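You operate a simulated robot arm through the tools that you are given. There is no shell and no other tool.

You are at the controls of a simulated robot arm. One attempt, no reset.

JOB
Clean the 60 dents reed in the brush cleaner and stand it back in its rack.
Fine: switch the cleaner off before you open the lid; leave the lid open and the other reeds alone.
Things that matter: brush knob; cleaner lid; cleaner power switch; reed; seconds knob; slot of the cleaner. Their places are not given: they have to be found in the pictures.

Only the result counts: the job must be done as asked and must still hold three seconds after the hand-in. Knocking over, shifting, dropping, spilling or breaking anything else fails it. A push-on lid holds only when it is set on centred and level and pressed home; a screw cap is set on level and turned clockwise until tight.

ROBOT AND FRAMES
A 6-joint arm with a two-finger gripper, fixed in place. Base frame: the origin is on the floor under the middle of its stand, x ahead of it, y to its left, z up; the work surface is at about z = 860. Readings come in mm, degrees, newtons and seconds.
It reaches about 1298 mm from its shoulder. Its first joint turns from -149.0 to 149.0 degrees. Payload 1.57 kg.
Tool frame: the origin (TCP) lies between the finger pads and is the grasp point; the fingertips stand 21 mm ahead of it; z points along the fingers, y is the line along which they close. The gripper opens to 70 mm; its body begins 50 mm behind the TCP.
Orientation is told as [roll, pitch, yaw] about the base's x, y, z axes, in that order, counted from this pose: with the fingers straight down and closing along the base's y, the tool's x points along the base's -x, its y along +y and its z along -z.

CONTROLS
- The arm moves only by the tool move_arm. Its argument "increments" is one flat list of numbers, 7 for each row, row after row: the shift along the tool's x, y, z in units of 30 mm (1.0 is 30 mm), then the turn, a rotation vector about the tool's x, y, z in units of 6 degrees (1.0 is 6 degrees), then the gripper command, from -1 (fully open) to 1 (shut), values between in proportion. In form: [tx, ty, tz, ax, ay, az, claw, tx, ty, tz, ax, ay, az, claw, ...]. A call has 1 to 20 rows; each row shifts and turns the commanded pose from where the row before left it, along the tool's axes as they then stand. A call with a number of a shift or a turn outside -1 to 1 is refused whole. A row lasts 0.2 s, in which the tool goes at most 50 mm and 8.6 degrees; a call with a longer step from one row to the next is refused whole, and so is a gripper value outside its range. Where a pose cannot be reached the arm comes as near as it can. A force on the tool above 40 N (or 10 N above the force at the start of the call, whichever is more), or a blocked arm, ends the call early, and 0.2 s more pass. Each finger travels about 103.7 mm/s and halts on what it meets, pressing with about 30 N; the grip force reading is that of the motor and also rises with nothing between the fingers. The clock runs only during rows and for 0.2 s after the last one: add rows that do not move to give the fingers time. It gives the time, the measured TCP pose, the force on the tool (base axes), the opening and the grip force at its end, in the units of the frame above (readings bear some noise), with the torque about the TCP (base axes, N m) and any sound that the robot's microphone picked up.
- Cameras (640 x 400 px; columns grow to the right, rows downward): "scene" is fixed at [400.6, 497.9, 1691.9]; the picture's right is [-0.64, -0.77, 0.00], its down [-0.59, 0.50, -0.63] and it looks along [0.48, -0.41, -0.78] (base axes); focal length 288 px, centre (320, 200). "wrist" rides on the gripper at [79, 4, -81] in the tool frame; the picture's right is [-0.05, 1.00, 0.00], its down [-0.67, -0.04, -0.74] and it looks along [-0.74, -0.04, 0.67] (tool axes); focal length 256 px, centre (320, 200).
- snapshot(camera): a new picture of that camera. It takes no simulated time.
- slide_trunk(by): slides the trunk up (or, below 0, down) by that many mm; the arm rides with it, the base frame stays. It gives what a move gives, with no picture.
- point_at(camera, pixels): there is no depth. For up to 12 entries [column, row, z] of the newest picture of that camera ("zoom" is the newest enlarged one), the place [x, y] in the base frame at which the ray of that pixel passes the height z, good to about 3 mm. It takes no simulated time.
- zoom(camera, box): a new picture of the part [left, top, right, bottom] of that camera's present view, enlarged. It takes no simulated time.
- job_done(): hands the job in; it is judged then, once.

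Open the gripper and draw the arm clear of the work before you hand the job in, unless the task says otherwise.

The tools are called by a JSON object that holds its "fn" and its "kwargs". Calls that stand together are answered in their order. move_arm: Moves the arm, as the interface text tells. Its arguments: {"type":"object","properties":{"increments":{"type":"array"}},"required":["increments"]} The other tools are called the same way: slide_trunk (by) moves the trunk up or down; snapshot (camera) takes a picture; point_at (camera, pixels) gives the place at which the rays of pixels pass given heights; zoom (camera, box) takes an enlarged picture of a part of a camera's view; job_done () hands the job in.

At the start:

```text
time_s: 0.0
position: [669.9, 3.8, 1265.5]
tcp_rot: [0.0, 0.0, 0.0]
contact_force: [-0.1, -0.7, -0.1]
moment: [-0.01, 0.0, 0.0]
width: 70.0
grasp_force: 0.1
trunk travel left (down, up): [-946.0, 24.0]
```

scene: 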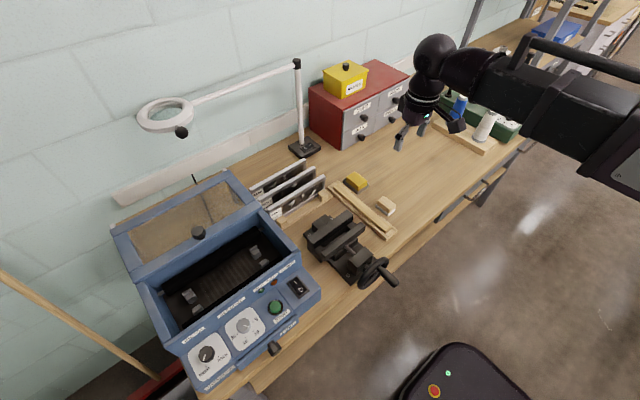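
wrist: 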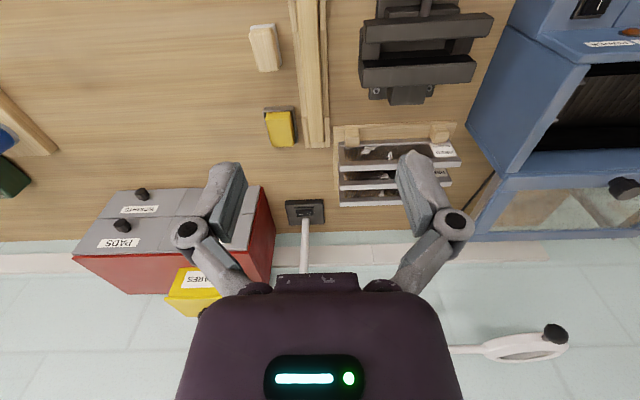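

I'll start by looking closely at the cleaner (around scene pixels 110-320, 170-390) and the reed rack (250-330, 160-220).

{"fn": "zoom", "kwargs": {"camera": "scene", "box": [170, 260, 330, 390]}}

{"fn": "zoom", "kwargs": {"camera": "scene", "box": [240, 150, 340, 220]}}

{"fn": "zoom", "kwargs": {"camera": "scene", "box": [100, 160, 300, 300]}}

{"fn": "zoom", "kwargs": {"camera": "wrist", "box": [320, 110, 480, 210]}}

```text
3.08 times, centred on (250, 325) of scene
```

zoom: 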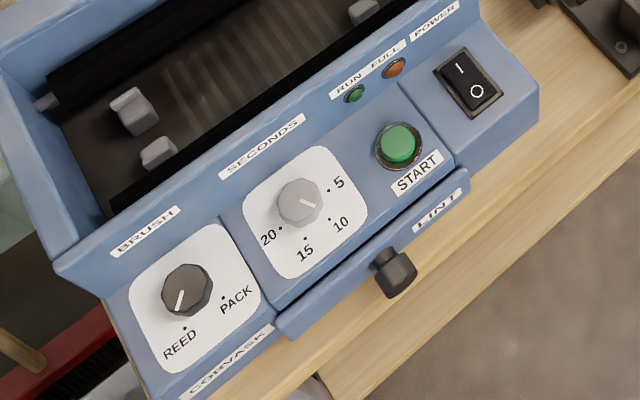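

```text
5.71 times, centred on (290, 185) of scene
```

zoom: 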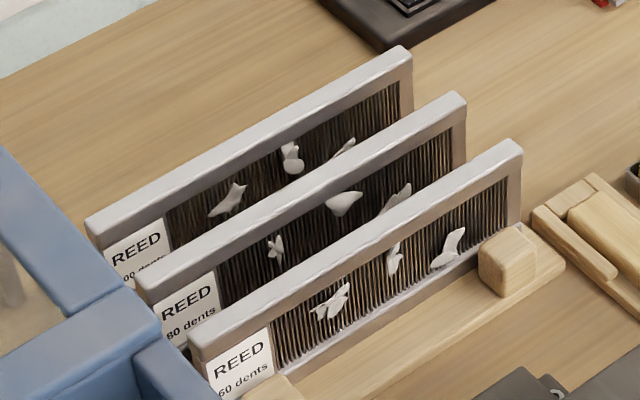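

```text
2.86 times, centred on (200, 230) of scene
```

zoom: 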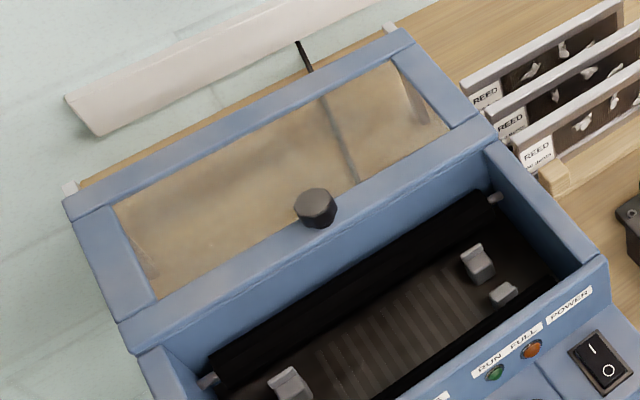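

```text
4.00 times, centred on (400, 160) of wrist
```

zoom: 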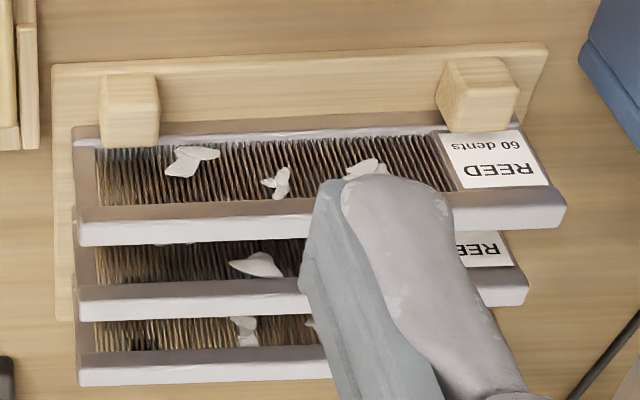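

The lid appears open. I'll get rough positions of cleaner and rack features from the scene picture and look at other parts for setting info.

{"fn": "point_at", "kwargs": {"camera": "scene", "pixels": [[115, 232, 1060], [225, 172, 1060], [260, 205, 1060], [138, 280, 1060], [298, 252, 1060], [170, 345, 1060], [207, 354, 1000], [244, 326, 1000], [275, 307, 1000], [297, 287, 1000], [320, 290, 860], [198, 400, 860]]}}

{"fn": "zoom", "kwargs": {"camera": "scene", "box": [300, 50, 540, 200]}}

{"fn": "zoom", "kwargs": {"camera": "wrist", "box": [440, 0, 640, 240]}}

{"fn": "zoom", "kwargs": {"camera": "scene", "box": [0, 200, 200, 400]}}

```text
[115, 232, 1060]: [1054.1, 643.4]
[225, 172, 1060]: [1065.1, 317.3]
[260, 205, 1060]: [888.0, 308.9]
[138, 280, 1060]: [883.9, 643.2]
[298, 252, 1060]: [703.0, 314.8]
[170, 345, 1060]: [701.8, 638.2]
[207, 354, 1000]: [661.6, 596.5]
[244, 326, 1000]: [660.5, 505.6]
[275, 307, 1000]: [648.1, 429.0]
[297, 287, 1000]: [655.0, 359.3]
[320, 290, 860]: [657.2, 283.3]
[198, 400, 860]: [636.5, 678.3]
```

```text
2.67 times, centred on (420, 125) of scene
```

zoom: 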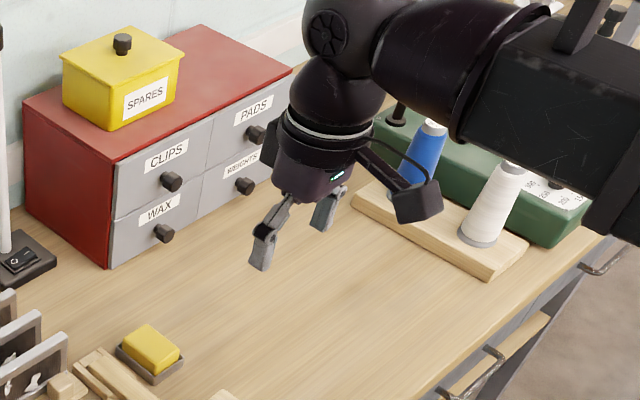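

```text
1.67 times, centred on (540, 120) of wrist
```

zoom: 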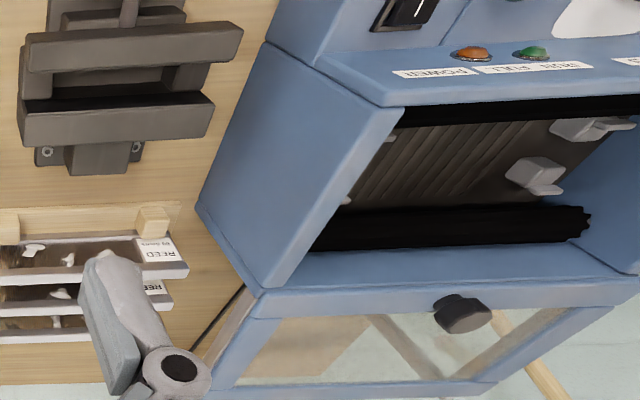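

```text
2.00 times, centred on (100, 300) of scene
```

zoom: 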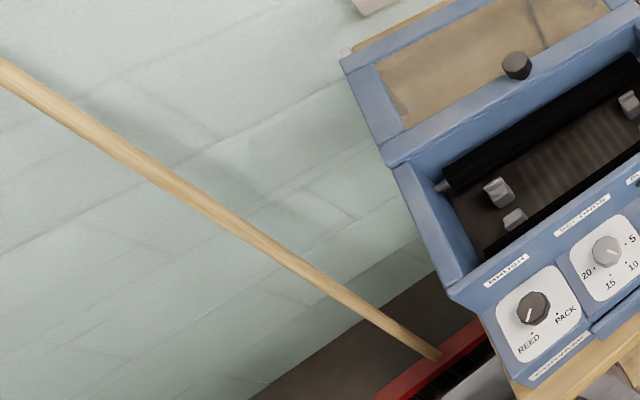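

The top plane check suggests the lid slides back along +x (its plate spans x≈885–1060 at z≈1060), and it is now open. I'll bring the wrist camera in front of the control panel to read knobs, switch and any hints.

{"fn": "move_arm", "kwargs": {"increments": [0.27, 0.99, 0.2, 0, 0, 0, -1, 0.27, 0.99, 0.2, 0, 0, 0, -1, 0.27, 0.99, 0.2, 0, 0, 0, -1, 0.27, 0.99, 0.2, 0, 0, 0, -1, 0.27, 0.99, 0.2, 0, 0, 0, -1, 0.27, 0.99, 0.2, 0, 0, 0, -1, 0.27, 0.99, 0.2, 0, 0, 0, -1, 0.27, 0.99, 0.2, 0, 0, 0, -1, 0.27, 0.99, 0.2, 0, 0, 0, -1, 0.27, 0.99, 0.2, 0, 0, 0, -1, 0.27, 0.99, 0.2, 0, 0, 0, -1, 0.27, 0.99, 0.2, 0, 0, 0, -1, 0.27, 0.99, 0.2, 0, 0, 0, -1, 0.27, 0.99, 0.2, 0, 0, 0, -1, 0.27, 0.99, 0.2, 0, 0, 0, -1, 0.27, 0.99, 0.2, 0, 0, 0, -1]}}

{"fn": "snapshot", "kwargs": {"camera": "wrist"}}

{"fn": "snapshot", "kwargs": {"camera": "scene"}}

```text
time_s: 3.4
position: [539.3, 481.5, 1265.9]
tcp_rot: [0.1, 0.0, -0.1]
contact_force: [0.6, 1.3, -0.3]
moment: [-0.01, -0.01, 0.0]
width: 70.0
grasp_force: 0.1
out of reach, approached as far as the arm can: row 1, 2, 3, 4, 5, 6, 7, 8, 9, 10, 11, 12, 13, 14, 15, 16
trunk travel left (down, up): [-946.0, 24.0]
```

```text
taken
```

wrist: 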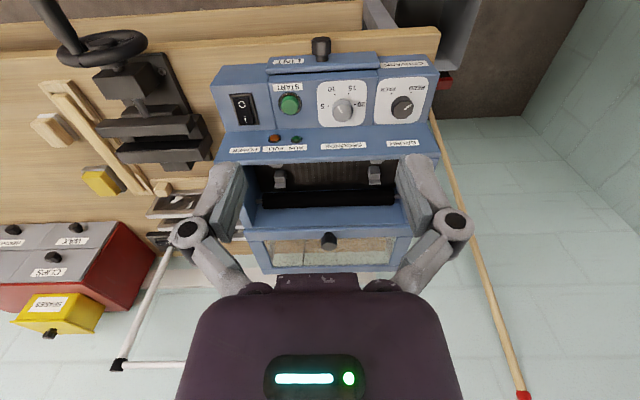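

```text
taken
```

scene: 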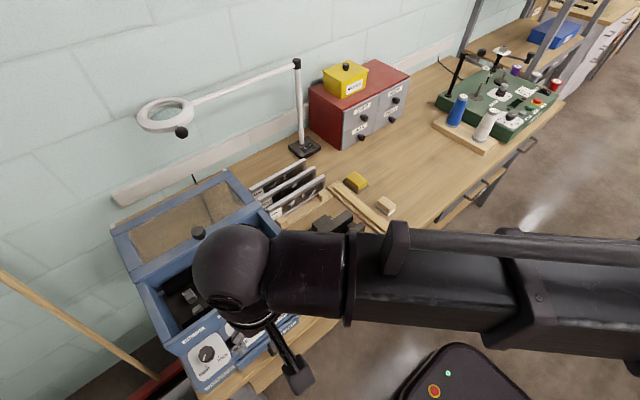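

The panel is in view in the wrist picture (upside down: switch at (243,108), START (290,104), seconds knob (342,108), brush knob (402,107)). I'll zoom in to read them.

{"fn": "zoom", "kwargs": {"camera": "wrist", "box": [210, 50, 450, 200]}}

{"fn": "zoom", "kwargs": {"camera": "wrist", "box": [300, 70, 440, 150]}}

{"fn": "zoom", "kwargs": {"camera": "scene", "box": [420, 30, 580, 150]}}

{"fn": "zoom", "kwargs": {"camera": "wrist", "box": [210, 70, 330, 160]}}

```text
2.67 times, centred on (330, 125) of wrist
```

zoom: 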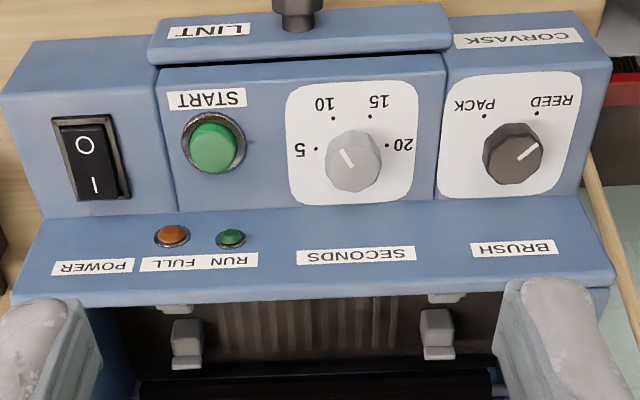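

```text
4.57 times, centred on (370, 110) of wrist
```

zoom: 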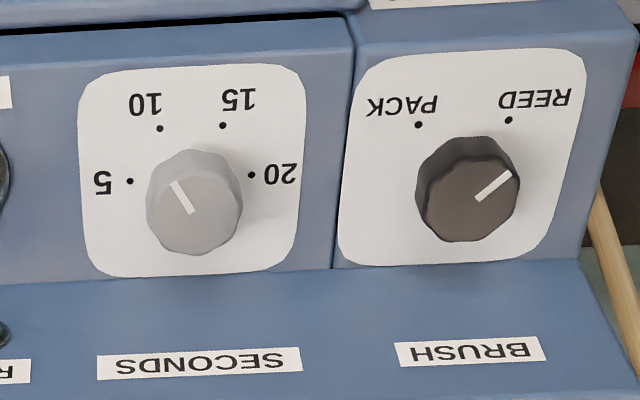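

```text
3.33 times, centred on (500, 90) of scene
```

zoom: 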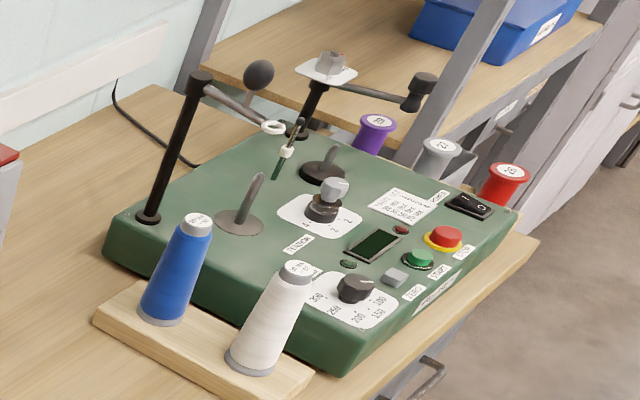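

```text
4.44 times, centred on (270, 115) of wrist
```

zoom: 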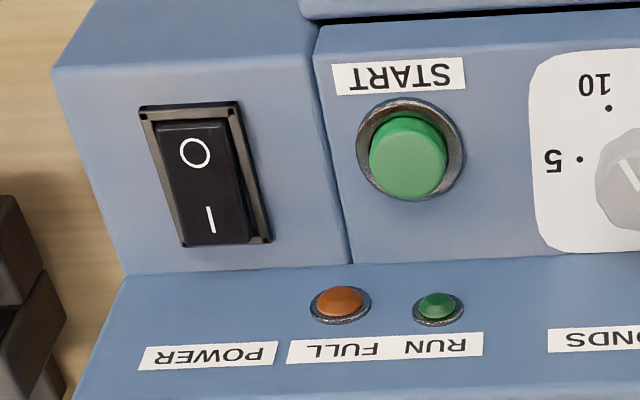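

The seconds pointer looks to be near 10 and the brush pointer past REED; I need closer views. First I'll slide the trunk down so that the arm can reach lower, since z did not follow the command.

{"fn": "slide_trunk", "kwargs": {"by": -100}}

{"fn": "point_at", "kwargs": {"camera": "scene", "pixels": [[276, 214, 890], [326, 176, 960], [274, 209, 960], [318, 168, 960], [264, 198, 960], [309, 160, 960], [256, 187, 960], [328, 197, 870], [289, 219, 870]]}}

```text
time_s: 4.7
position: [539.6, 481.3, 1165.4]
tcp_rot: [-0.1, 0.0, 0.0]
contact_force: [0.1, 0.0, -0.1]
moment: [-0.02, 0.01, 0.02]
width: 70.0
grasp_force: 0.1
trunk travel left (down, up): [-846.0, 124.0]
```

```text
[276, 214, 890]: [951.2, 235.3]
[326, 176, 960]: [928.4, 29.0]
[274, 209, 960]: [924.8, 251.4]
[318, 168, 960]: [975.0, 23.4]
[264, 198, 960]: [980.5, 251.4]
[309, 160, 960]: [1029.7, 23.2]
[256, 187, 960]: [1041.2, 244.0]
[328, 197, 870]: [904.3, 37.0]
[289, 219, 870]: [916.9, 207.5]
```

I'll zoom strongly onto the reed labels in the scene picture around (276,213) and onto the knobs, as zoomed pictures appear freshly rendered.

{"fn": "zoom", "kwargs": {"camera": "scene", "box": [264, 202, 296, 222]}}

{"fn": "snapshot", "kwargs": {"camera": "wrist"}}

{"fn": "zoom", "kwargs": {"camera": "scene", "box": [180, 335, 236, 375]}}

```text
16.00 times, centred on (280, 212) of scene
```

zoom: 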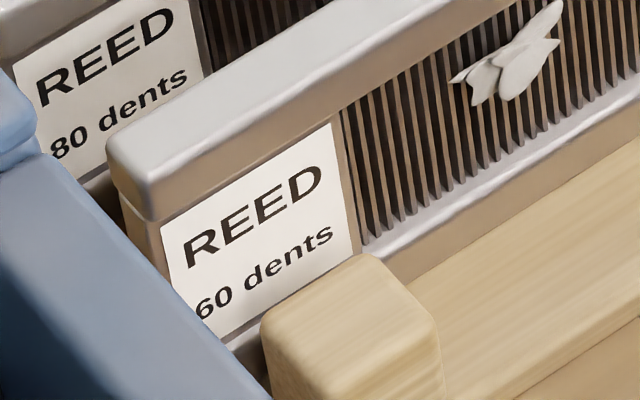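

```text
taken
```

wrist: 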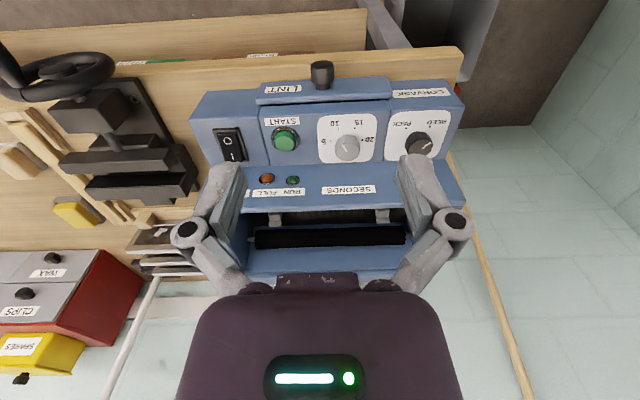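

```text
10.00 times, centred on (208, 355) of scene
```

zoom: 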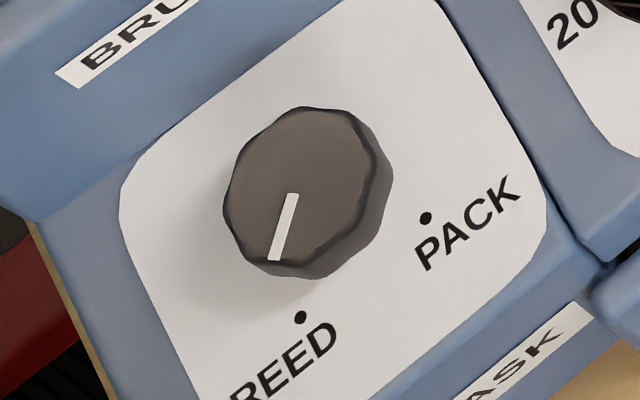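

The label gives no time, so I keep looking for it. I'll zoom on the panel from the present wrist view and triangulate the dots.

{"fn": "zoom", "kwargs": {"camera": "wrist", "box": [310, 90, 470, 190]}}

{"fn": "zoom", "kwargs": {"camera": "scene", "box": [180, 290, 300, 380]}}

{"fn": "zoom", "kwargs": {"camera": "scene", "box": [60, 40, 320, 200]}}

{"fn": "zoom", "kwargs": {"camera": "wrist", "box": [0, 0, 320, 200]}}

```text
4.00 times, centred on (390, 140) of wrist
```

zoom: 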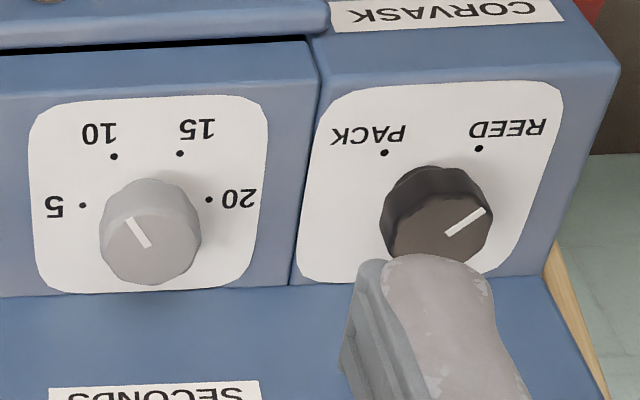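

```text
4.44 times, centred on (240, 335) of scene
```

zoom: 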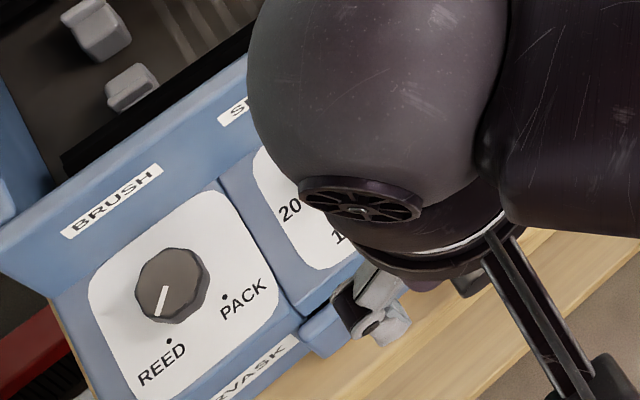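

```text
2.46 times, centred on (190, 120) of scene
```

zoom: 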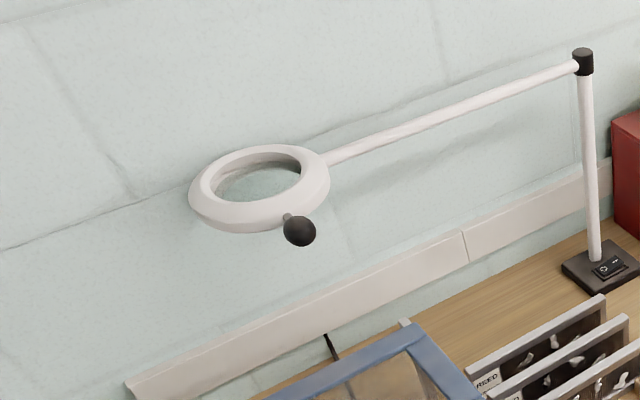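

```text
2.00 times, centred on (160, 100) of wrist
```

zoom: 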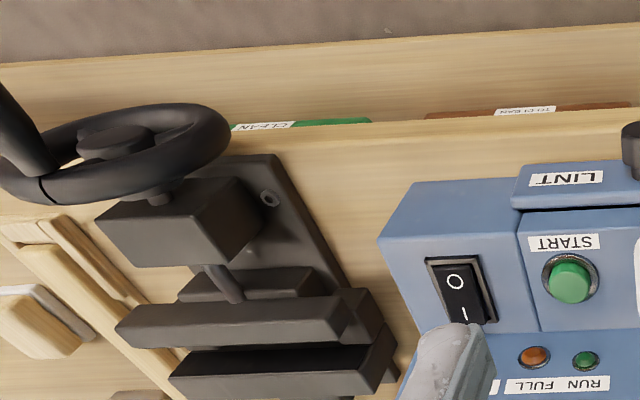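

I noticed "CLEAN" and "TO CLEAN" trays below the bench's front edge. I'll back the arm up to get a wider view of the bench front and look for a chart of times.

{"fn": "move_arm", "kwargs": {"increments": [1, -0.8, 0, 0, 0, 0, -1, 1, -0.8, 0, 0, 0, 0, -1, 1, -0.8, 0, 0, 0, 0, -1, 1, -0.8, 0, 0, 0, 0, -1, 0, 0, 0, 0, 0, 0, -1]}}

{"fn": "snapshot", "kwargs": {"camera": "wrist"}}

{"fn": "snapshot", "kwargs": {"camera": "scene"}}

```text
time_s: 5.9
position: [418.4, 385.7, 1163.7]
tcp_rot: [0.0, 0.0, 0.1]
contact_force: [0.1, 0.6, -0.2]
moment: [-0.02, 0.0, 0.02]
width: 70.1
grasp_force: 0.0
trunk travel left (down, up): [-846.0, 124.0]
```

```text
taken
```

wrist: 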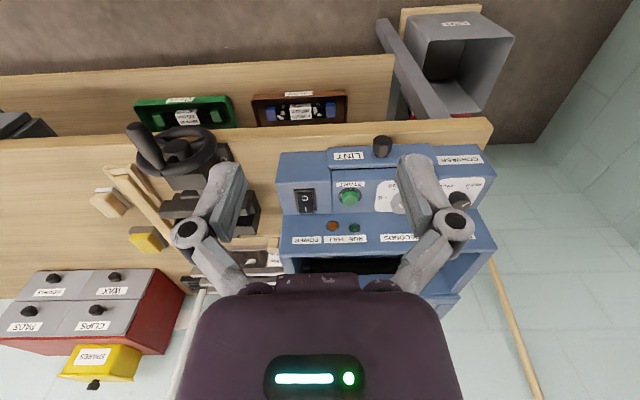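

```text
taken
```

scene: 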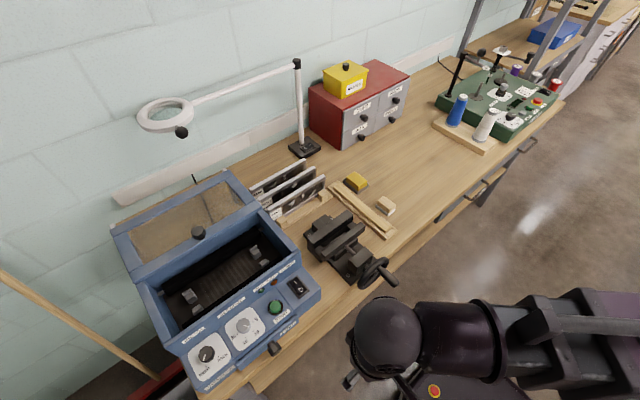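

{"fn": "zoom", "kwargs": {"camera": "wrist", "box": [120, 80, 360, 140]}}

{"fn": "zoom", "kwargs": {"camera": "wrist", "box": [360, 0, 530, 160]}}

{"fn": "zoom", "kwargs": {"camera": "wrist", "box": [260, 130, 500, 270]}}

{"fn": "zoom", "kwargs": {"camera": "wrist", "box": [0, 160, 200, 400]}}

```text
2.67 times, centred on (240, 110) of wrist
```

zoom: 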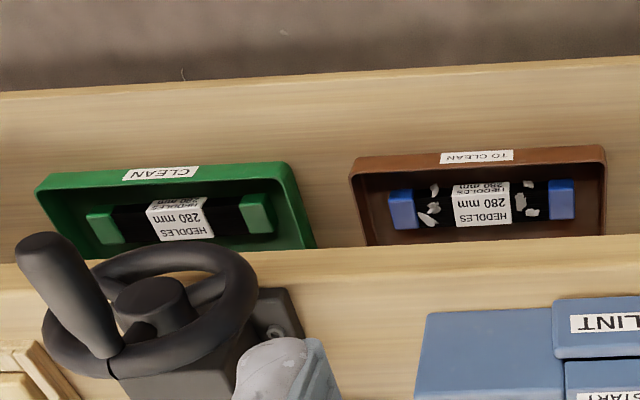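

```text
2.50 times, centred on (445, 80) of wrist
```

zoom: 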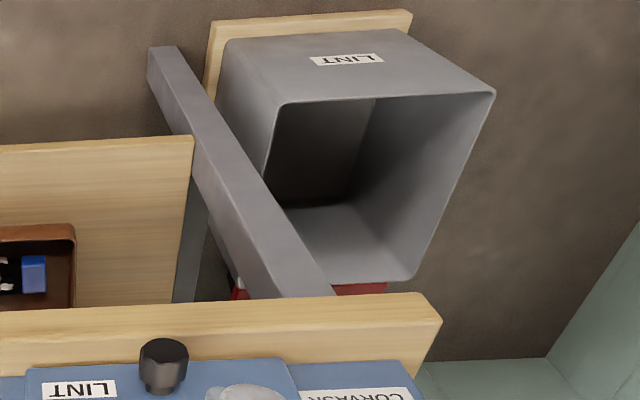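

```text
2.67 times, centred on (380, 200) of wrist
```

zoom: 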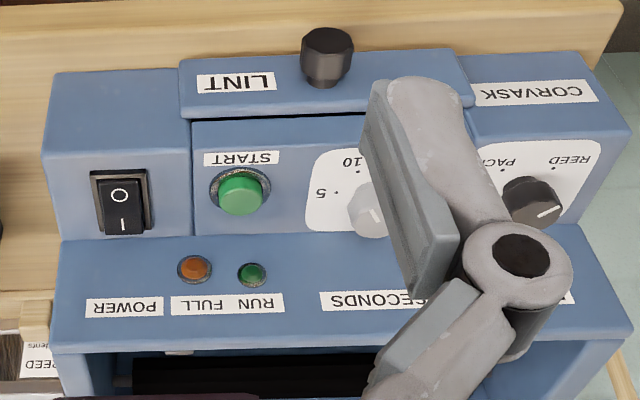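

```text
1.67 times, centred on (100, 280) of wrist
```

zoom: 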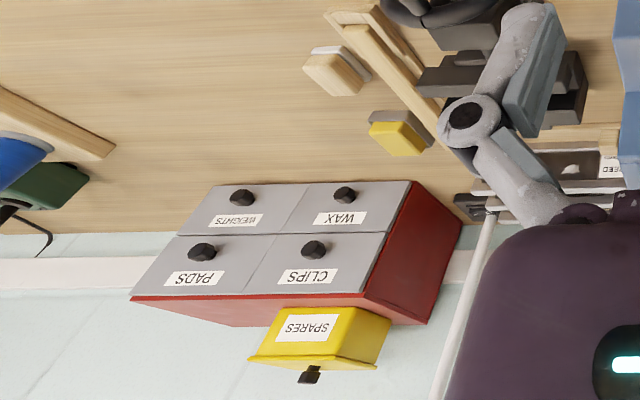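

No time chart in sight; the cleaner's dial stands at about 10. Now I'll measure the panel geometry: zooms of switch, START button, knobs from both cameras.

{"fn": "zoom", "kwargs": {"camera": "scene", "box": [260, 270, 324, 310]}}

{"fn": "zoom", "kwargs": {"camera": "wrist", "box": [280, 170, 376, 230]}}

{"fn": "zoom", "kwargs": {"camera": "scene", "box": [216, 300, 280, 340]}}

```text
10.00 times, centred on (292, 290) of scene
```

zoom: 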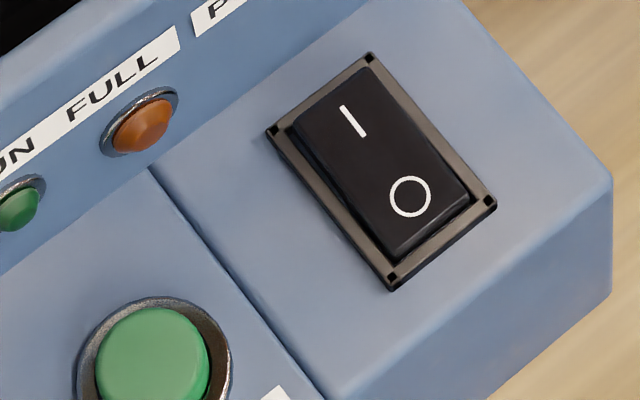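

```text
6.67 times, centred on (328, 200) of wrist
```

zoom: 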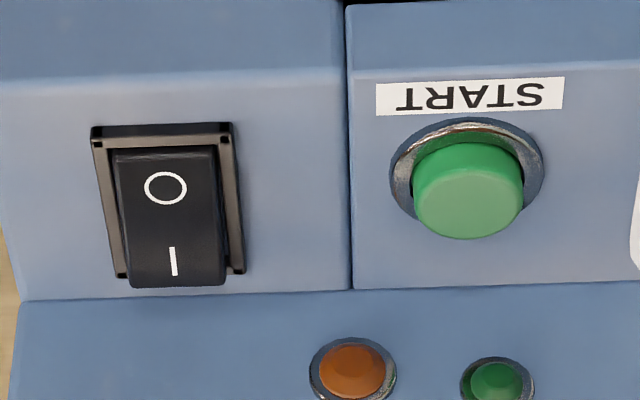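

```text
10.00 times, centred on (248, 320) of scene
```

zoom: 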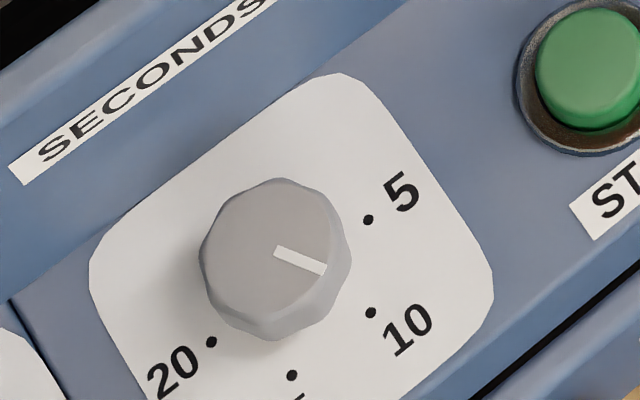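

The rocker's I end stands raised (in the wrist view it overhangs the bezel), so the power is off at present. Now I'll triangulate switch, START, and dial dots.

{"fn": "point_at", "kwargs": {"camera": "scene", "pixels": [[298.1, 287.0, 920], [298.1, 287.0, 1000], [275, 305.5, 920], [275, 305.5, 1000], [252.8, 321.9, 920], [252.8, 321.9, 1000], [206.1, 366.8, 920], [206.1, 366.8, 1000], [218.6, 356.8, 920], [218.6, 356.8, 1000], [253.1, 331.2, 920], [253.1, 331.2, 1000]]}}

{"fn": "point_at", "kwargs": {"camera": "wrist", "pixels": [[305.7, 200, 920], [305.7, 200, 1000], [350.2, 200, 920], [350.2, 200, 1000], [386.4, 197.4, 920], [386.4, 197.4, 1000], [467.3, 189.1, 920], [467.3, 189.1, 1000]]}}

```text
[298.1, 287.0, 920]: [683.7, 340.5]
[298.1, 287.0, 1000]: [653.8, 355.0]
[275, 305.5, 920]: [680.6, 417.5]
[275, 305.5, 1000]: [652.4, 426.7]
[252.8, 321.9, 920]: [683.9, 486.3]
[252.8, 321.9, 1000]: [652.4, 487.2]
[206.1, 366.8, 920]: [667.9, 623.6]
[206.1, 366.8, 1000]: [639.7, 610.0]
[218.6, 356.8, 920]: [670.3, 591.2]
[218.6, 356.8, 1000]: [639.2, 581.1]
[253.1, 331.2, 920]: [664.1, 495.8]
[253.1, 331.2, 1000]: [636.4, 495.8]
```

```text
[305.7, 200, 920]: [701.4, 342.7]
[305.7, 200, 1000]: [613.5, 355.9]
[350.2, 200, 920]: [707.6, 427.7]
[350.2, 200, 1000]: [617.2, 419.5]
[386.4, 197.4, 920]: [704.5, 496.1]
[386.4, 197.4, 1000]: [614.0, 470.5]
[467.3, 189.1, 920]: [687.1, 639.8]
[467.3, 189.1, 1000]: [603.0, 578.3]
```

Panel dots triangulate to z≈947. I'll get all the dial dots at that height, plus knob tops and the panel's edges.

{"fn": "point_at", "kwargs": {"camera": "scene", "pixels": [[252.8, 321.9, 948], [253.1, 331.2, 948], [245.2, 337.5, 948], [237.1, 334.1, 948], [206.1, 366.8, 948], [218.6, 356.8, 948], [205.6, 353.7, 966], [243.6, 325.2, 966], [205.3, 354.5, 966], [203.3, 360.8, 966], [243.5, 325.3, 966], [248.4, 327.0, 966]]}}

{"fn": "zoom", "kwargs": {"camera": "wrist", "box": [270, 140, 510, 290]}}

```text
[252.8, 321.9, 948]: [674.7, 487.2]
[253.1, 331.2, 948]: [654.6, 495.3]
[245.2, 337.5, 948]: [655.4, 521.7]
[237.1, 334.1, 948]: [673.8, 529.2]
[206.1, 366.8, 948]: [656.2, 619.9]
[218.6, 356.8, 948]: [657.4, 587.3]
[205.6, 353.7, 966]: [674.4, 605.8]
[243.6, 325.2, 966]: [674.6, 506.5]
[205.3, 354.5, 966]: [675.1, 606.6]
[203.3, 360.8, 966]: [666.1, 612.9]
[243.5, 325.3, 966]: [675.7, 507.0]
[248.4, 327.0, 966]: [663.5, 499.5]
```

```text
2.67 times, centred on (390, 215) of wrist
```

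zoom: 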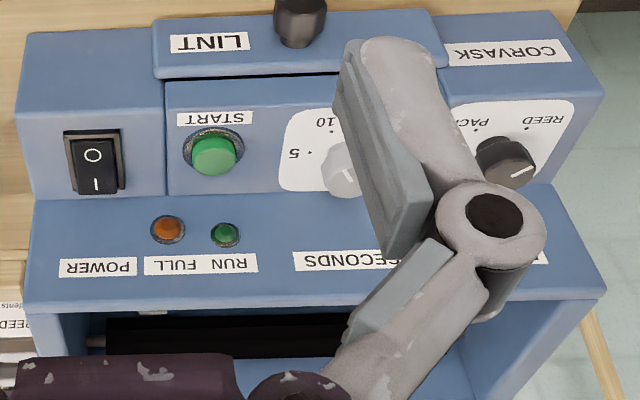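

Analysis of the dots gives a flat horizontal panel at z≈947 with dial radius ≈22 mm; the seconds pointer is at 10 and the brush pointer already at REED. Now I'll inspect the cleaner's interior and lid, zooming in the scene picture.

{"fn": "zoom", "kwargs": {"camera": "scene", "box": [150, 220, 310, 330]}}

{"fn": "zoom", "kwargs": {"camera": "scene", "box": [105, 165, 270, 285]}}

{"fn": "zoom", "kwargs": {"camera": "scene", "box": [290, 150, 354, 190]}}

```text
3.64 times, centred on (230, 275) of scene
```

zoom: 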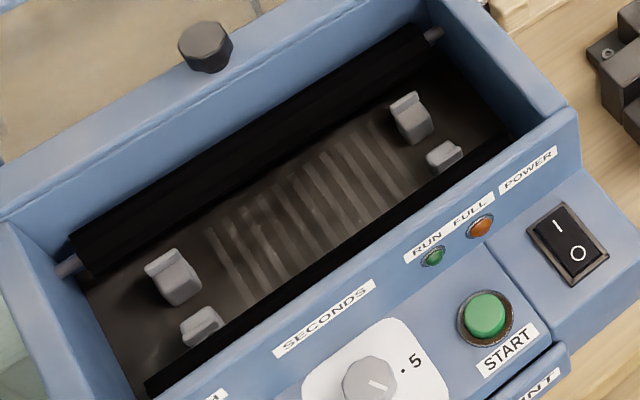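

```text
3.33 times, centred on (188, 225) of scene
```

zoom: 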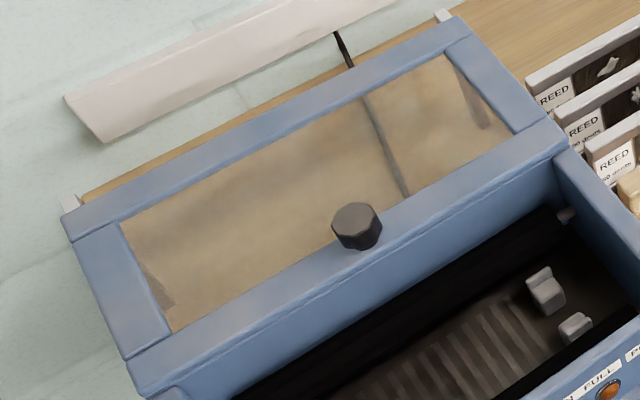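

```text
10.00 times, centred on (322, 170) of scene
```

zoom: 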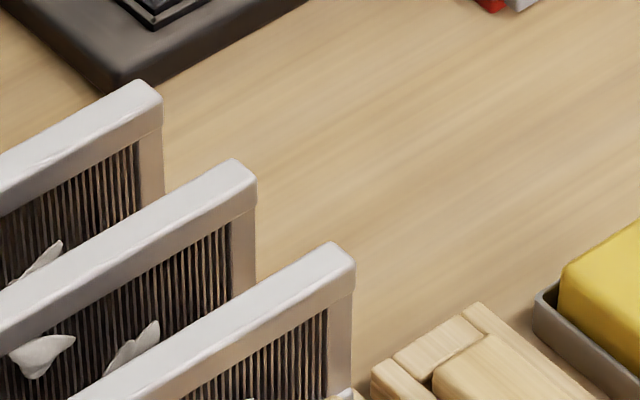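

The interior shows two pairs of grey guide blocks (slot) between the black brush rollers. I'll raise and move the wrist camera to look into the box and triangulate slot, knob and rim.

{"fn": "move_arm", "kwargs": {"increments": [-0.925, 0.39, -0.4, 0, 0, 0, -1, -0.925, 0.39, -0.4, 0, 0, 0, -1, -0.925, 0.39, -0.4, 0, 0, 0, -1, -0.925, 0.39, -0.4, 0, 0, 0, -1, -0.925, 0.39, -0.4, 0, 0, 0, -1, -0.925, 0.39, -0.4, 0, 0, 0, -1, -0.925, 0.39, -0.4, 0, 0, 0, -1, -0.925, 0.39, -0.4, 0, 0, 0, -1, 0, 0, 0, 0, 0, 0, -1]}}

{"fn": "snapshot", "kwargs": {"camera": "wrist"}}

{"fn": "zoom", "kwargs": {"camera": "wrist", "box": [180, 60, 460, 235]}}

```text
time_s: 7.9
position: [642.8, 478.2, 1165.2]
tcp_rot: [0.1, 0.0, 0.1]
contact_force: [0.3, -0.7, -0.3]
moment: [0.03, 0.02, 0.01]
width: 70.1
grasp_force: 0.1
out of reach, approached as far as the arm can: row 1, 2, 3, 4, 5, 6, 7, 8
trunk travel left (down, up): [-846.0, 124.0]
```

```text
taken
```

wrist: 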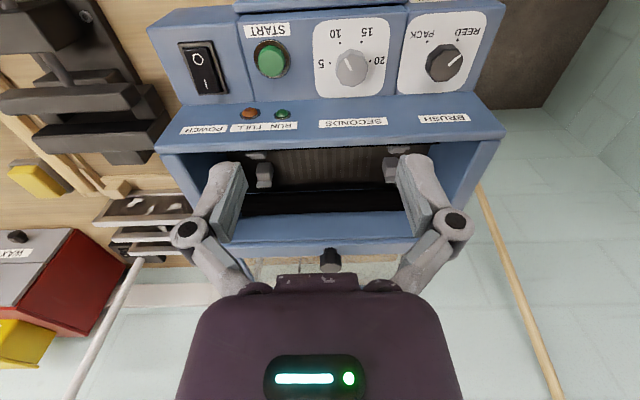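

```text
2.29 times, centred on (320, 148) of wrist
```

zoom: 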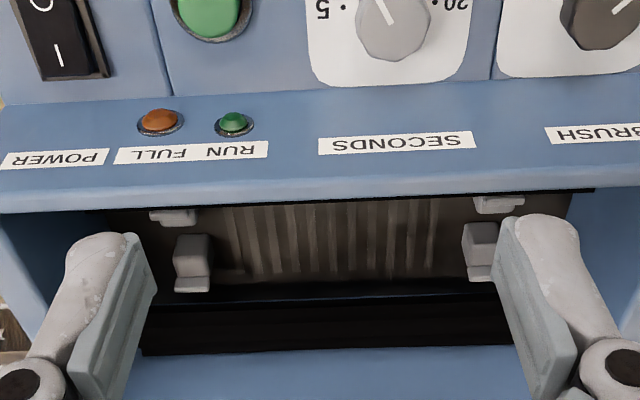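

It appears the arm holds its height and only the trunk changes z. I'll zoom on the guide blocks in both views to triangulate the slot.

{"fn": "zoom", "kwargs": {"camera": "wrist", "box": [235, 140, 299, 180]}}

{"fn": "zoom", "kwargs": {"camera": "wrist", "box": [365, 140, 429, 180]}}

{"fn": "zoom", "kwargs": {"camera": "scene", "box": [180, 265, 228, 295]}}

{"fn": "zoom", "kwargs": {"camera": "scene", "box": [240, 225, 288, 255]}}

```text
10.00 times, centred on (267, 160) of wrist
```

zoom: 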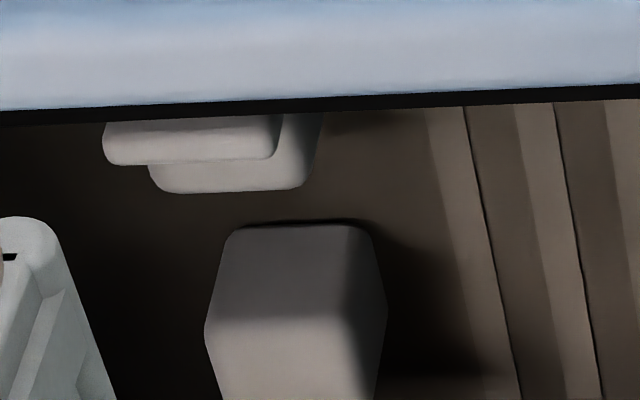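

```text
10.00 times, centred on (397, 160) of wrist
```

zoom: 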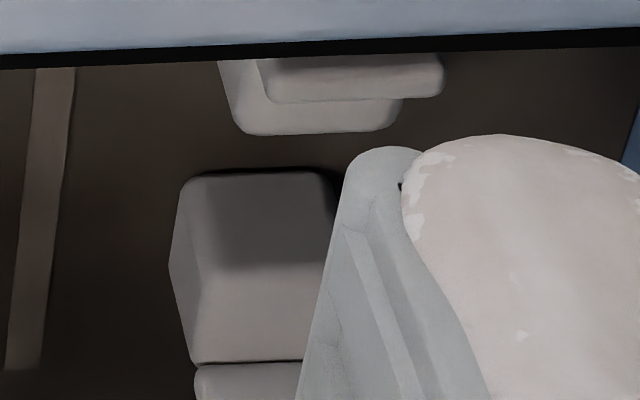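

```text
13.33 times, centred on (204, 280) of scene
```

zoom: 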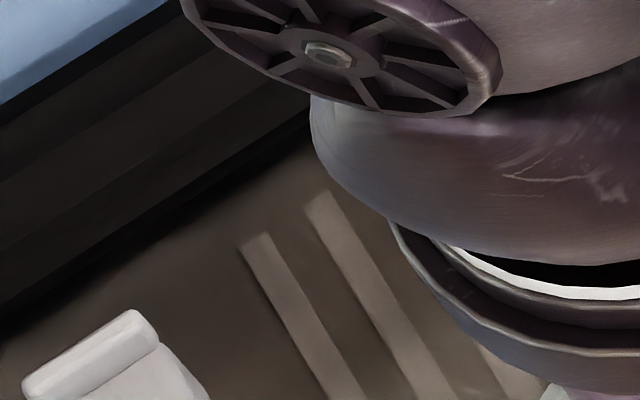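

```text
13.33 times, centred on (264, 240) of scene
```

zoom: 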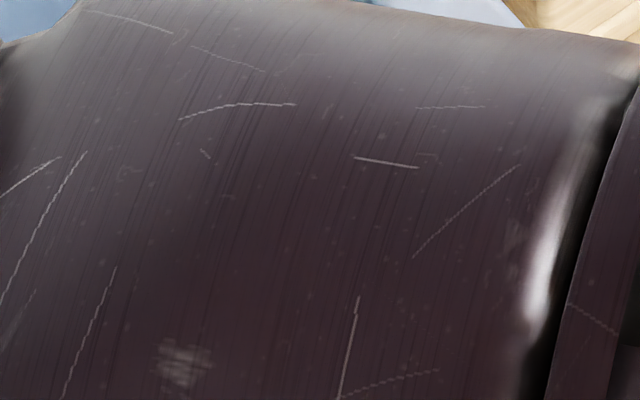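

I'll check whether repeated point_at queries give the same value (noise per query or fixed), using the rear-block edges in the wrist picture.

{"fn": "point_at", "kwargs": {"camera": "wrist", "pixels": [[265, 162.5, 920], [265, 162.5, 920], [265, 162.5, 920], [265, 162.5, 980], [257.5, 159, 920], [257.5, 159, 980], [391, 157.5, 920], [391, 157.5, 980], [388, 153.5, 920], [388, 153.5, 980]]}}

{"fn": "move_arm", "kwargs": {"increments": [0, 0, 0, 0, 0, 0, -1]}}

```text
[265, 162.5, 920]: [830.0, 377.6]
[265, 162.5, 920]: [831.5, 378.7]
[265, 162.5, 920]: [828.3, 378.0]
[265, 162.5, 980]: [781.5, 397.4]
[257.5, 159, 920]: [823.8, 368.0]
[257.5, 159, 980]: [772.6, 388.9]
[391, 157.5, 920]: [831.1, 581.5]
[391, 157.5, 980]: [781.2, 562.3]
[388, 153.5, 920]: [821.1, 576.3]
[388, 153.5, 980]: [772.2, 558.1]
```

```text
time_s: 8.3
position: [642.4, 479.2, 1165.2]
tcp_rot: [0.0, 0.0, 0.0]
contact_force: [0.1, 0.3, 0.0]
moment: [-0.01, -0.01, -0.03]
width: 70.0
grasp_force: 0.0
trunk travel left (down, up): [-846.0, 124.0]
```

Noise is random and the command resets each call. Before moving over the rack I'll check where the magnifier lamp stands to avoid it.

{"fn": "point_at", "kwargs": {"camera": "scene", "pixels": [[305, 150, 870], [297, 66, 1200], [297, 66, 1250], [297, 66, 1300], [165, 115, 1150], [165, 115, 1200], [165, 115, 1250], [181, 132, 1200], [198, 232, 1080], [198, 232, 1100]]}}

{"fn": "snapshot", "kwargs": {"camera": "scene"}}

```text
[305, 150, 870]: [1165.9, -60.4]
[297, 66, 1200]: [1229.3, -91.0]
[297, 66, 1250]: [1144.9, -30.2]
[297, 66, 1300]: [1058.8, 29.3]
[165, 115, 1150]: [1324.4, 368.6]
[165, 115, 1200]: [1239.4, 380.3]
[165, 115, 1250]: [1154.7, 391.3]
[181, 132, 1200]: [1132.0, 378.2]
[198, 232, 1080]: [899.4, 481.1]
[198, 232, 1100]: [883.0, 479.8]
```

```text
taken
```

scene: 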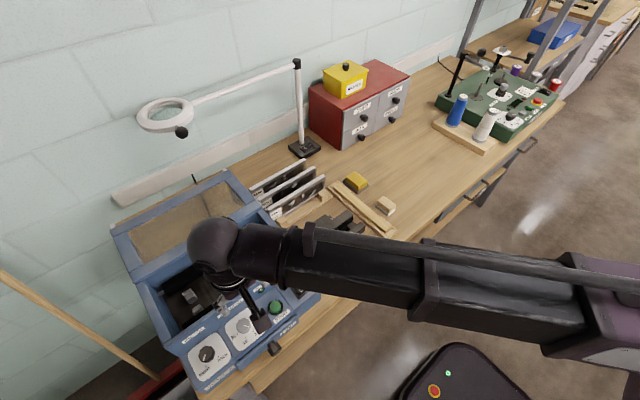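

Lamp parts are at x>1090, clear of the working area. I'll turn the tool by +90° yaw so the fingers close along base x and the camera looks along +y.

{"fn": "move_arm", "kwargs": {"increments": [0, 0, 0, 0, 0, -1, -1, 0, 0, 0, 0, 0, -1, -1, 0, 0, 0, 0, 0, -1, -1, 0, 0, 0, 0, 0, -1, -1, 0, 0, 0, 0, 0, -1, -1, 0, 0, 0, 0, 0, -1, -1, 0, 0, 0, 0, 0, -1, -1, 0, 0, 0, 0, 0, -1, -1, 0, 0, 0, 0, 0, -1, -1, 0, 0, 0, 0, 0, -1, -1, 0, 0, 0, 0, 0, -1, -1, 0, 0, 0, 0, 0, -1, -1, 0, 0, 0, 0, 0, -1, -1, 0, 0, 0, 0, 0, -1, -1, 0, 0, 0, 0, 0, -1, -1, 0, 0, 0, 0, 0, 0, -1]}}

```text
time_s: 11.7
position: [640.8, 476.7, 1165.4]
tcp_rot: [0.0, 0.1, 90.1]
contact_force: [-0.4, 0.4, 1.2]
moment: [-0.01, 0.03, -0.02]
width: 70.0
grasp_force: 0.1
trunk travel left (down, up): [-846.0, 124.0]
```

The turn worked (yaw 90.1°). Now I move over the rack at about (927, 140) at the same height, and take views.

{"fn": "move_arm", "kwargs": {"increments": [0.94, -0.79, 0, 0, 0, 0, -1, 0.94, -0.79, 0, 0, 0, 0, -1, 0.94, -0.79, 0, 0, 0, 0, -1, 0.94, -0.79, 0, 0, 0, 0, -1, 0.94, -0.79, 0, 0, 0, 0, -1, 0.94, -0.79, 0, 0, 0, 0, -1, 0.94, -0.79, 0, 0, 0, 0, -1, 0.94, -0.79, 0, 0, 0, 0, -1, 0.94, -0.79, 0, 0, 0, 0, -1, 0.94, -0.79, 0, 0, 0, 0, -1, 0.94, -0.79, 0, 0, 0, 0, -1, 0.94, -0.79, 0, 0, 0, 0, -1, 0, 0, 0, 0, 0, 0, -1]}}

{"fn": "snapshot", "kwargs": {"camera": "wrist"}}

{"fn": "snapshot", "kwargs": {"camera": "scene"}}

```text
time_s: 14.5
position: [924.5, 140.3, 1165.5]
tcp_rot: [0.1, 0.1, 90.0]
contact_force: [-1.0, 0.1, 1.0]
moment: [0.0, 0.02, 0.01]
width: 69.9
grasp_force: 0.1
trunk travel left (down, up): [-846.0, 124.0]
```

```text
taken
```

wrist: 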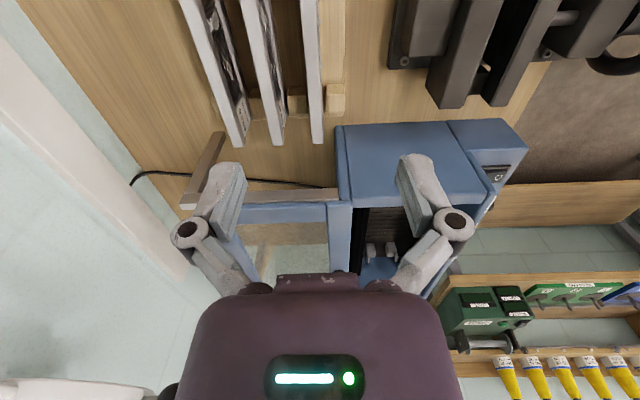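

```text
taken
```

scene: 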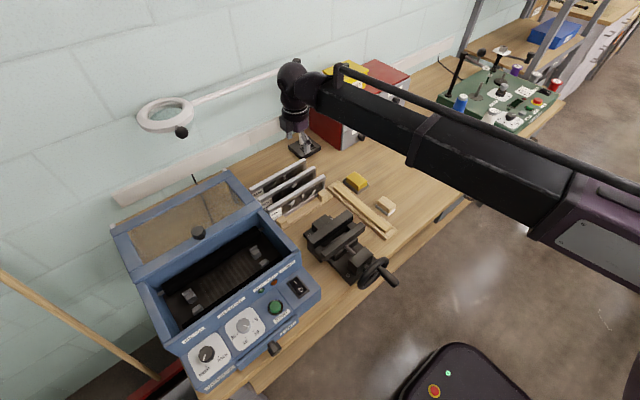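

Good view along the reeds: the 60-dents one is the rightmost top strip ending at about (317,142). I'll zoom here and on the scene to triangulate the reed's top height, thickness and x position.

{"fn": "zoom", "kwargs": {"camera": "wrist", "box": [210, 90, 370, 190]}}

{"fn": "zoom", "kwargs": {"camera": "wrist", "box": [170, 0, 362, 120]}}

{"fn": "zoom", "kwargs": {"camera": "scene", "box": [264, 200, 296, 220]}}

{"fn": "zoom", "kwargs": {"camera": "scene", "box": [180, 280, 228, 310]}}

{"fn": "zoom", "kwargs": {"camera": "scene", "box": [240, 235, 288, 265]}}

```text
4.00 times, centred on (290, 140) of wrist
```

zoom: 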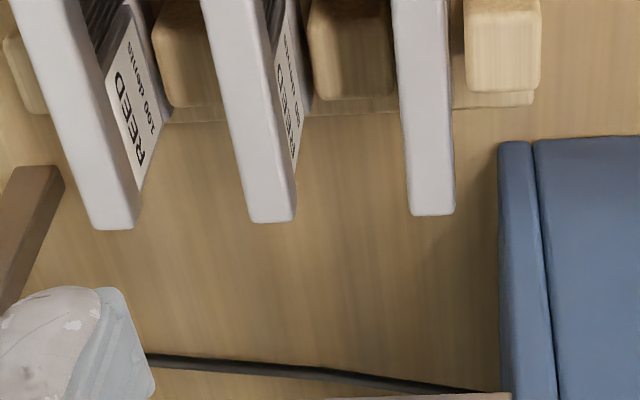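

```text
3.33 times, centred on (266, 60) of wrist
```

zoom: 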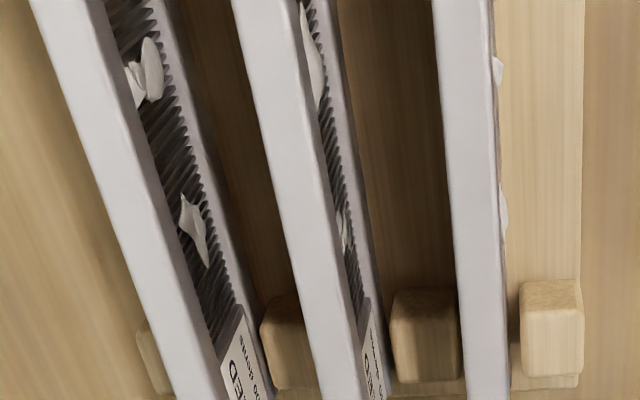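

```text
16.00 times, centred on (280, 210) of scene
```

zoom: 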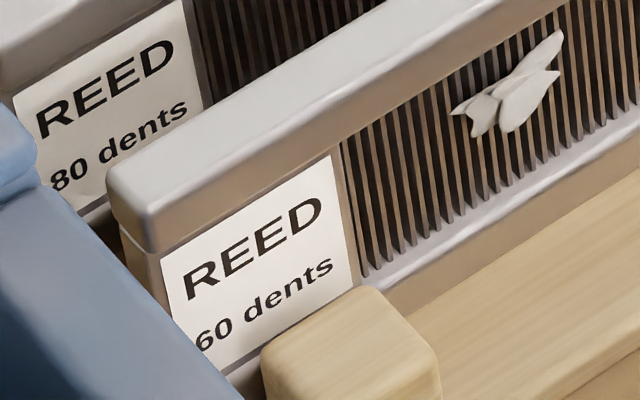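

```text
13.33 times, centred on (204, 295) of scene
```

zoom: 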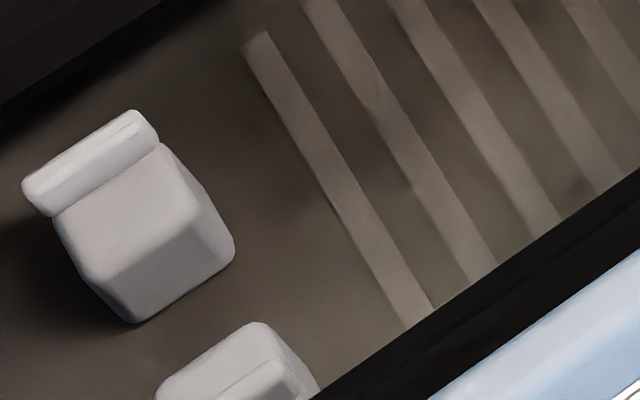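

```text
13.33 times, centred on (264, 250) of scene
```

zoom: 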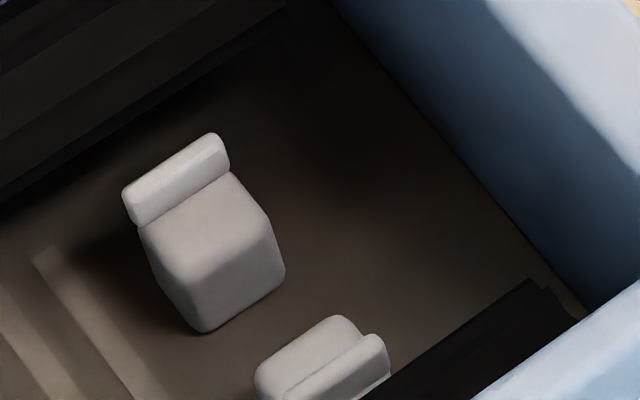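

I'll triangulate the +y top end of the 60-dents reed: wrist (317.9,143.5) vs scene (268.0,209.7), repeating queries to average noise.

{"fn": "point_at", "kwargs": {"camera": "wrist", "pixels": [[317.9, 143.5, 940], [317.9, 143.5, 940], [317.9, 143.5, 940], [317.9, 143.5, 1000], [317.9, 143.5, 1000], [317.9, 143.5, 1000], [312, 143.5, 980], [323.75, 143.5, 980], [312, 143.5, 980], [323.75, 143.5, 980], [312, 143.5, 980], [323.75, 143.5, 980]]}}

{"fn": "point_at", "kwargs": {"camera": "scene", "pixels": [[268.0, 209.7, 940], [268.0, 209.7, 940], [268.0, 209.7, 940], [268.0, 209.7, 1000], [268.0, 209.7, 1000], [268.0, 209.7, 1000]]}}

```text
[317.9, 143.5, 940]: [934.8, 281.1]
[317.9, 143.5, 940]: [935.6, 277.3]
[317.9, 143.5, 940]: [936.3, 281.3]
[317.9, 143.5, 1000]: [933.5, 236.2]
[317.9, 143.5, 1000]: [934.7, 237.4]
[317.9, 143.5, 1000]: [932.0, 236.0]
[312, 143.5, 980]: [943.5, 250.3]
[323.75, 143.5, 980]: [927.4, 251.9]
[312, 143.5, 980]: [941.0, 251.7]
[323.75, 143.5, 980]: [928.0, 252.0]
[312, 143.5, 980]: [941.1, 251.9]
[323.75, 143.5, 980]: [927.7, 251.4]
```

```text
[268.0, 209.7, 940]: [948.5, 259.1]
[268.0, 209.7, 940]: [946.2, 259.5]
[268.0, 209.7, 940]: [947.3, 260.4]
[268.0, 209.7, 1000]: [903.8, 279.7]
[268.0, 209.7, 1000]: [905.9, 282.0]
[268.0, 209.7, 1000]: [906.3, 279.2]
```

Reed top comes out at z≈959, x≈934.5, thickness ≈14–15 mm, y from about 30 to 266. Now I get scene rays for the reed's other end and the slot blocks' edges.

{"fn": "point_at", "kwargs": {"camera": "scene", "pixels": [[324.4, 175.6, 959], [324.4, 175.6, 959], [324.4, 175.6, 959], [258.2, 257.8, 920], [258.2, 257.8, 920], [258.2, 257.8, 980], [258.2, 257.8, 980], [193.9, 301.6, 920], [193.9, 301.6, 920], [193.9, 301.6, 980], [193.9, 301.6, 980]]}}

{"fn": "point_at", "kwargs": {"camera": "scene", "pixels": [[262.1, 261.0, 920], [262.1, 261.0, 920], [262.1, 261.0, 980], [262.1, 261.0, 980], [195.3, 307.0, 920], [195.3, 307.0, 920], [195.3, 307.0, 980], [195.3, 307.0, 980]]}}

```text
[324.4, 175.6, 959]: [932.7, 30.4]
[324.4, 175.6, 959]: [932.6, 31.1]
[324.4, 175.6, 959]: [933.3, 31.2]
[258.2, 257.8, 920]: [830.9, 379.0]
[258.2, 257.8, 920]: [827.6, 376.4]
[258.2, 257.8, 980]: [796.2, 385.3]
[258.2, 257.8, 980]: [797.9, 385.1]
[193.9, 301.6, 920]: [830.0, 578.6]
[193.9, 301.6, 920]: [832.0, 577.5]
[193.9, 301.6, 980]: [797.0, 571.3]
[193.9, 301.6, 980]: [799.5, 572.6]
```

```text
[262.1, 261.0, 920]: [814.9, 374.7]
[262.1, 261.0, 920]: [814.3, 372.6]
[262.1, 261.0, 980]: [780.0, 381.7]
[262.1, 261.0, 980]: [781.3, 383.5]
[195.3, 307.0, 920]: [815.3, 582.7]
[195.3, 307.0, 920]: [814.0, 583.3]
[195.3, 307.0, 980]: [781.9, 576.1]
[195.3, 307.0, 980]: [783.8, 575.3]
```

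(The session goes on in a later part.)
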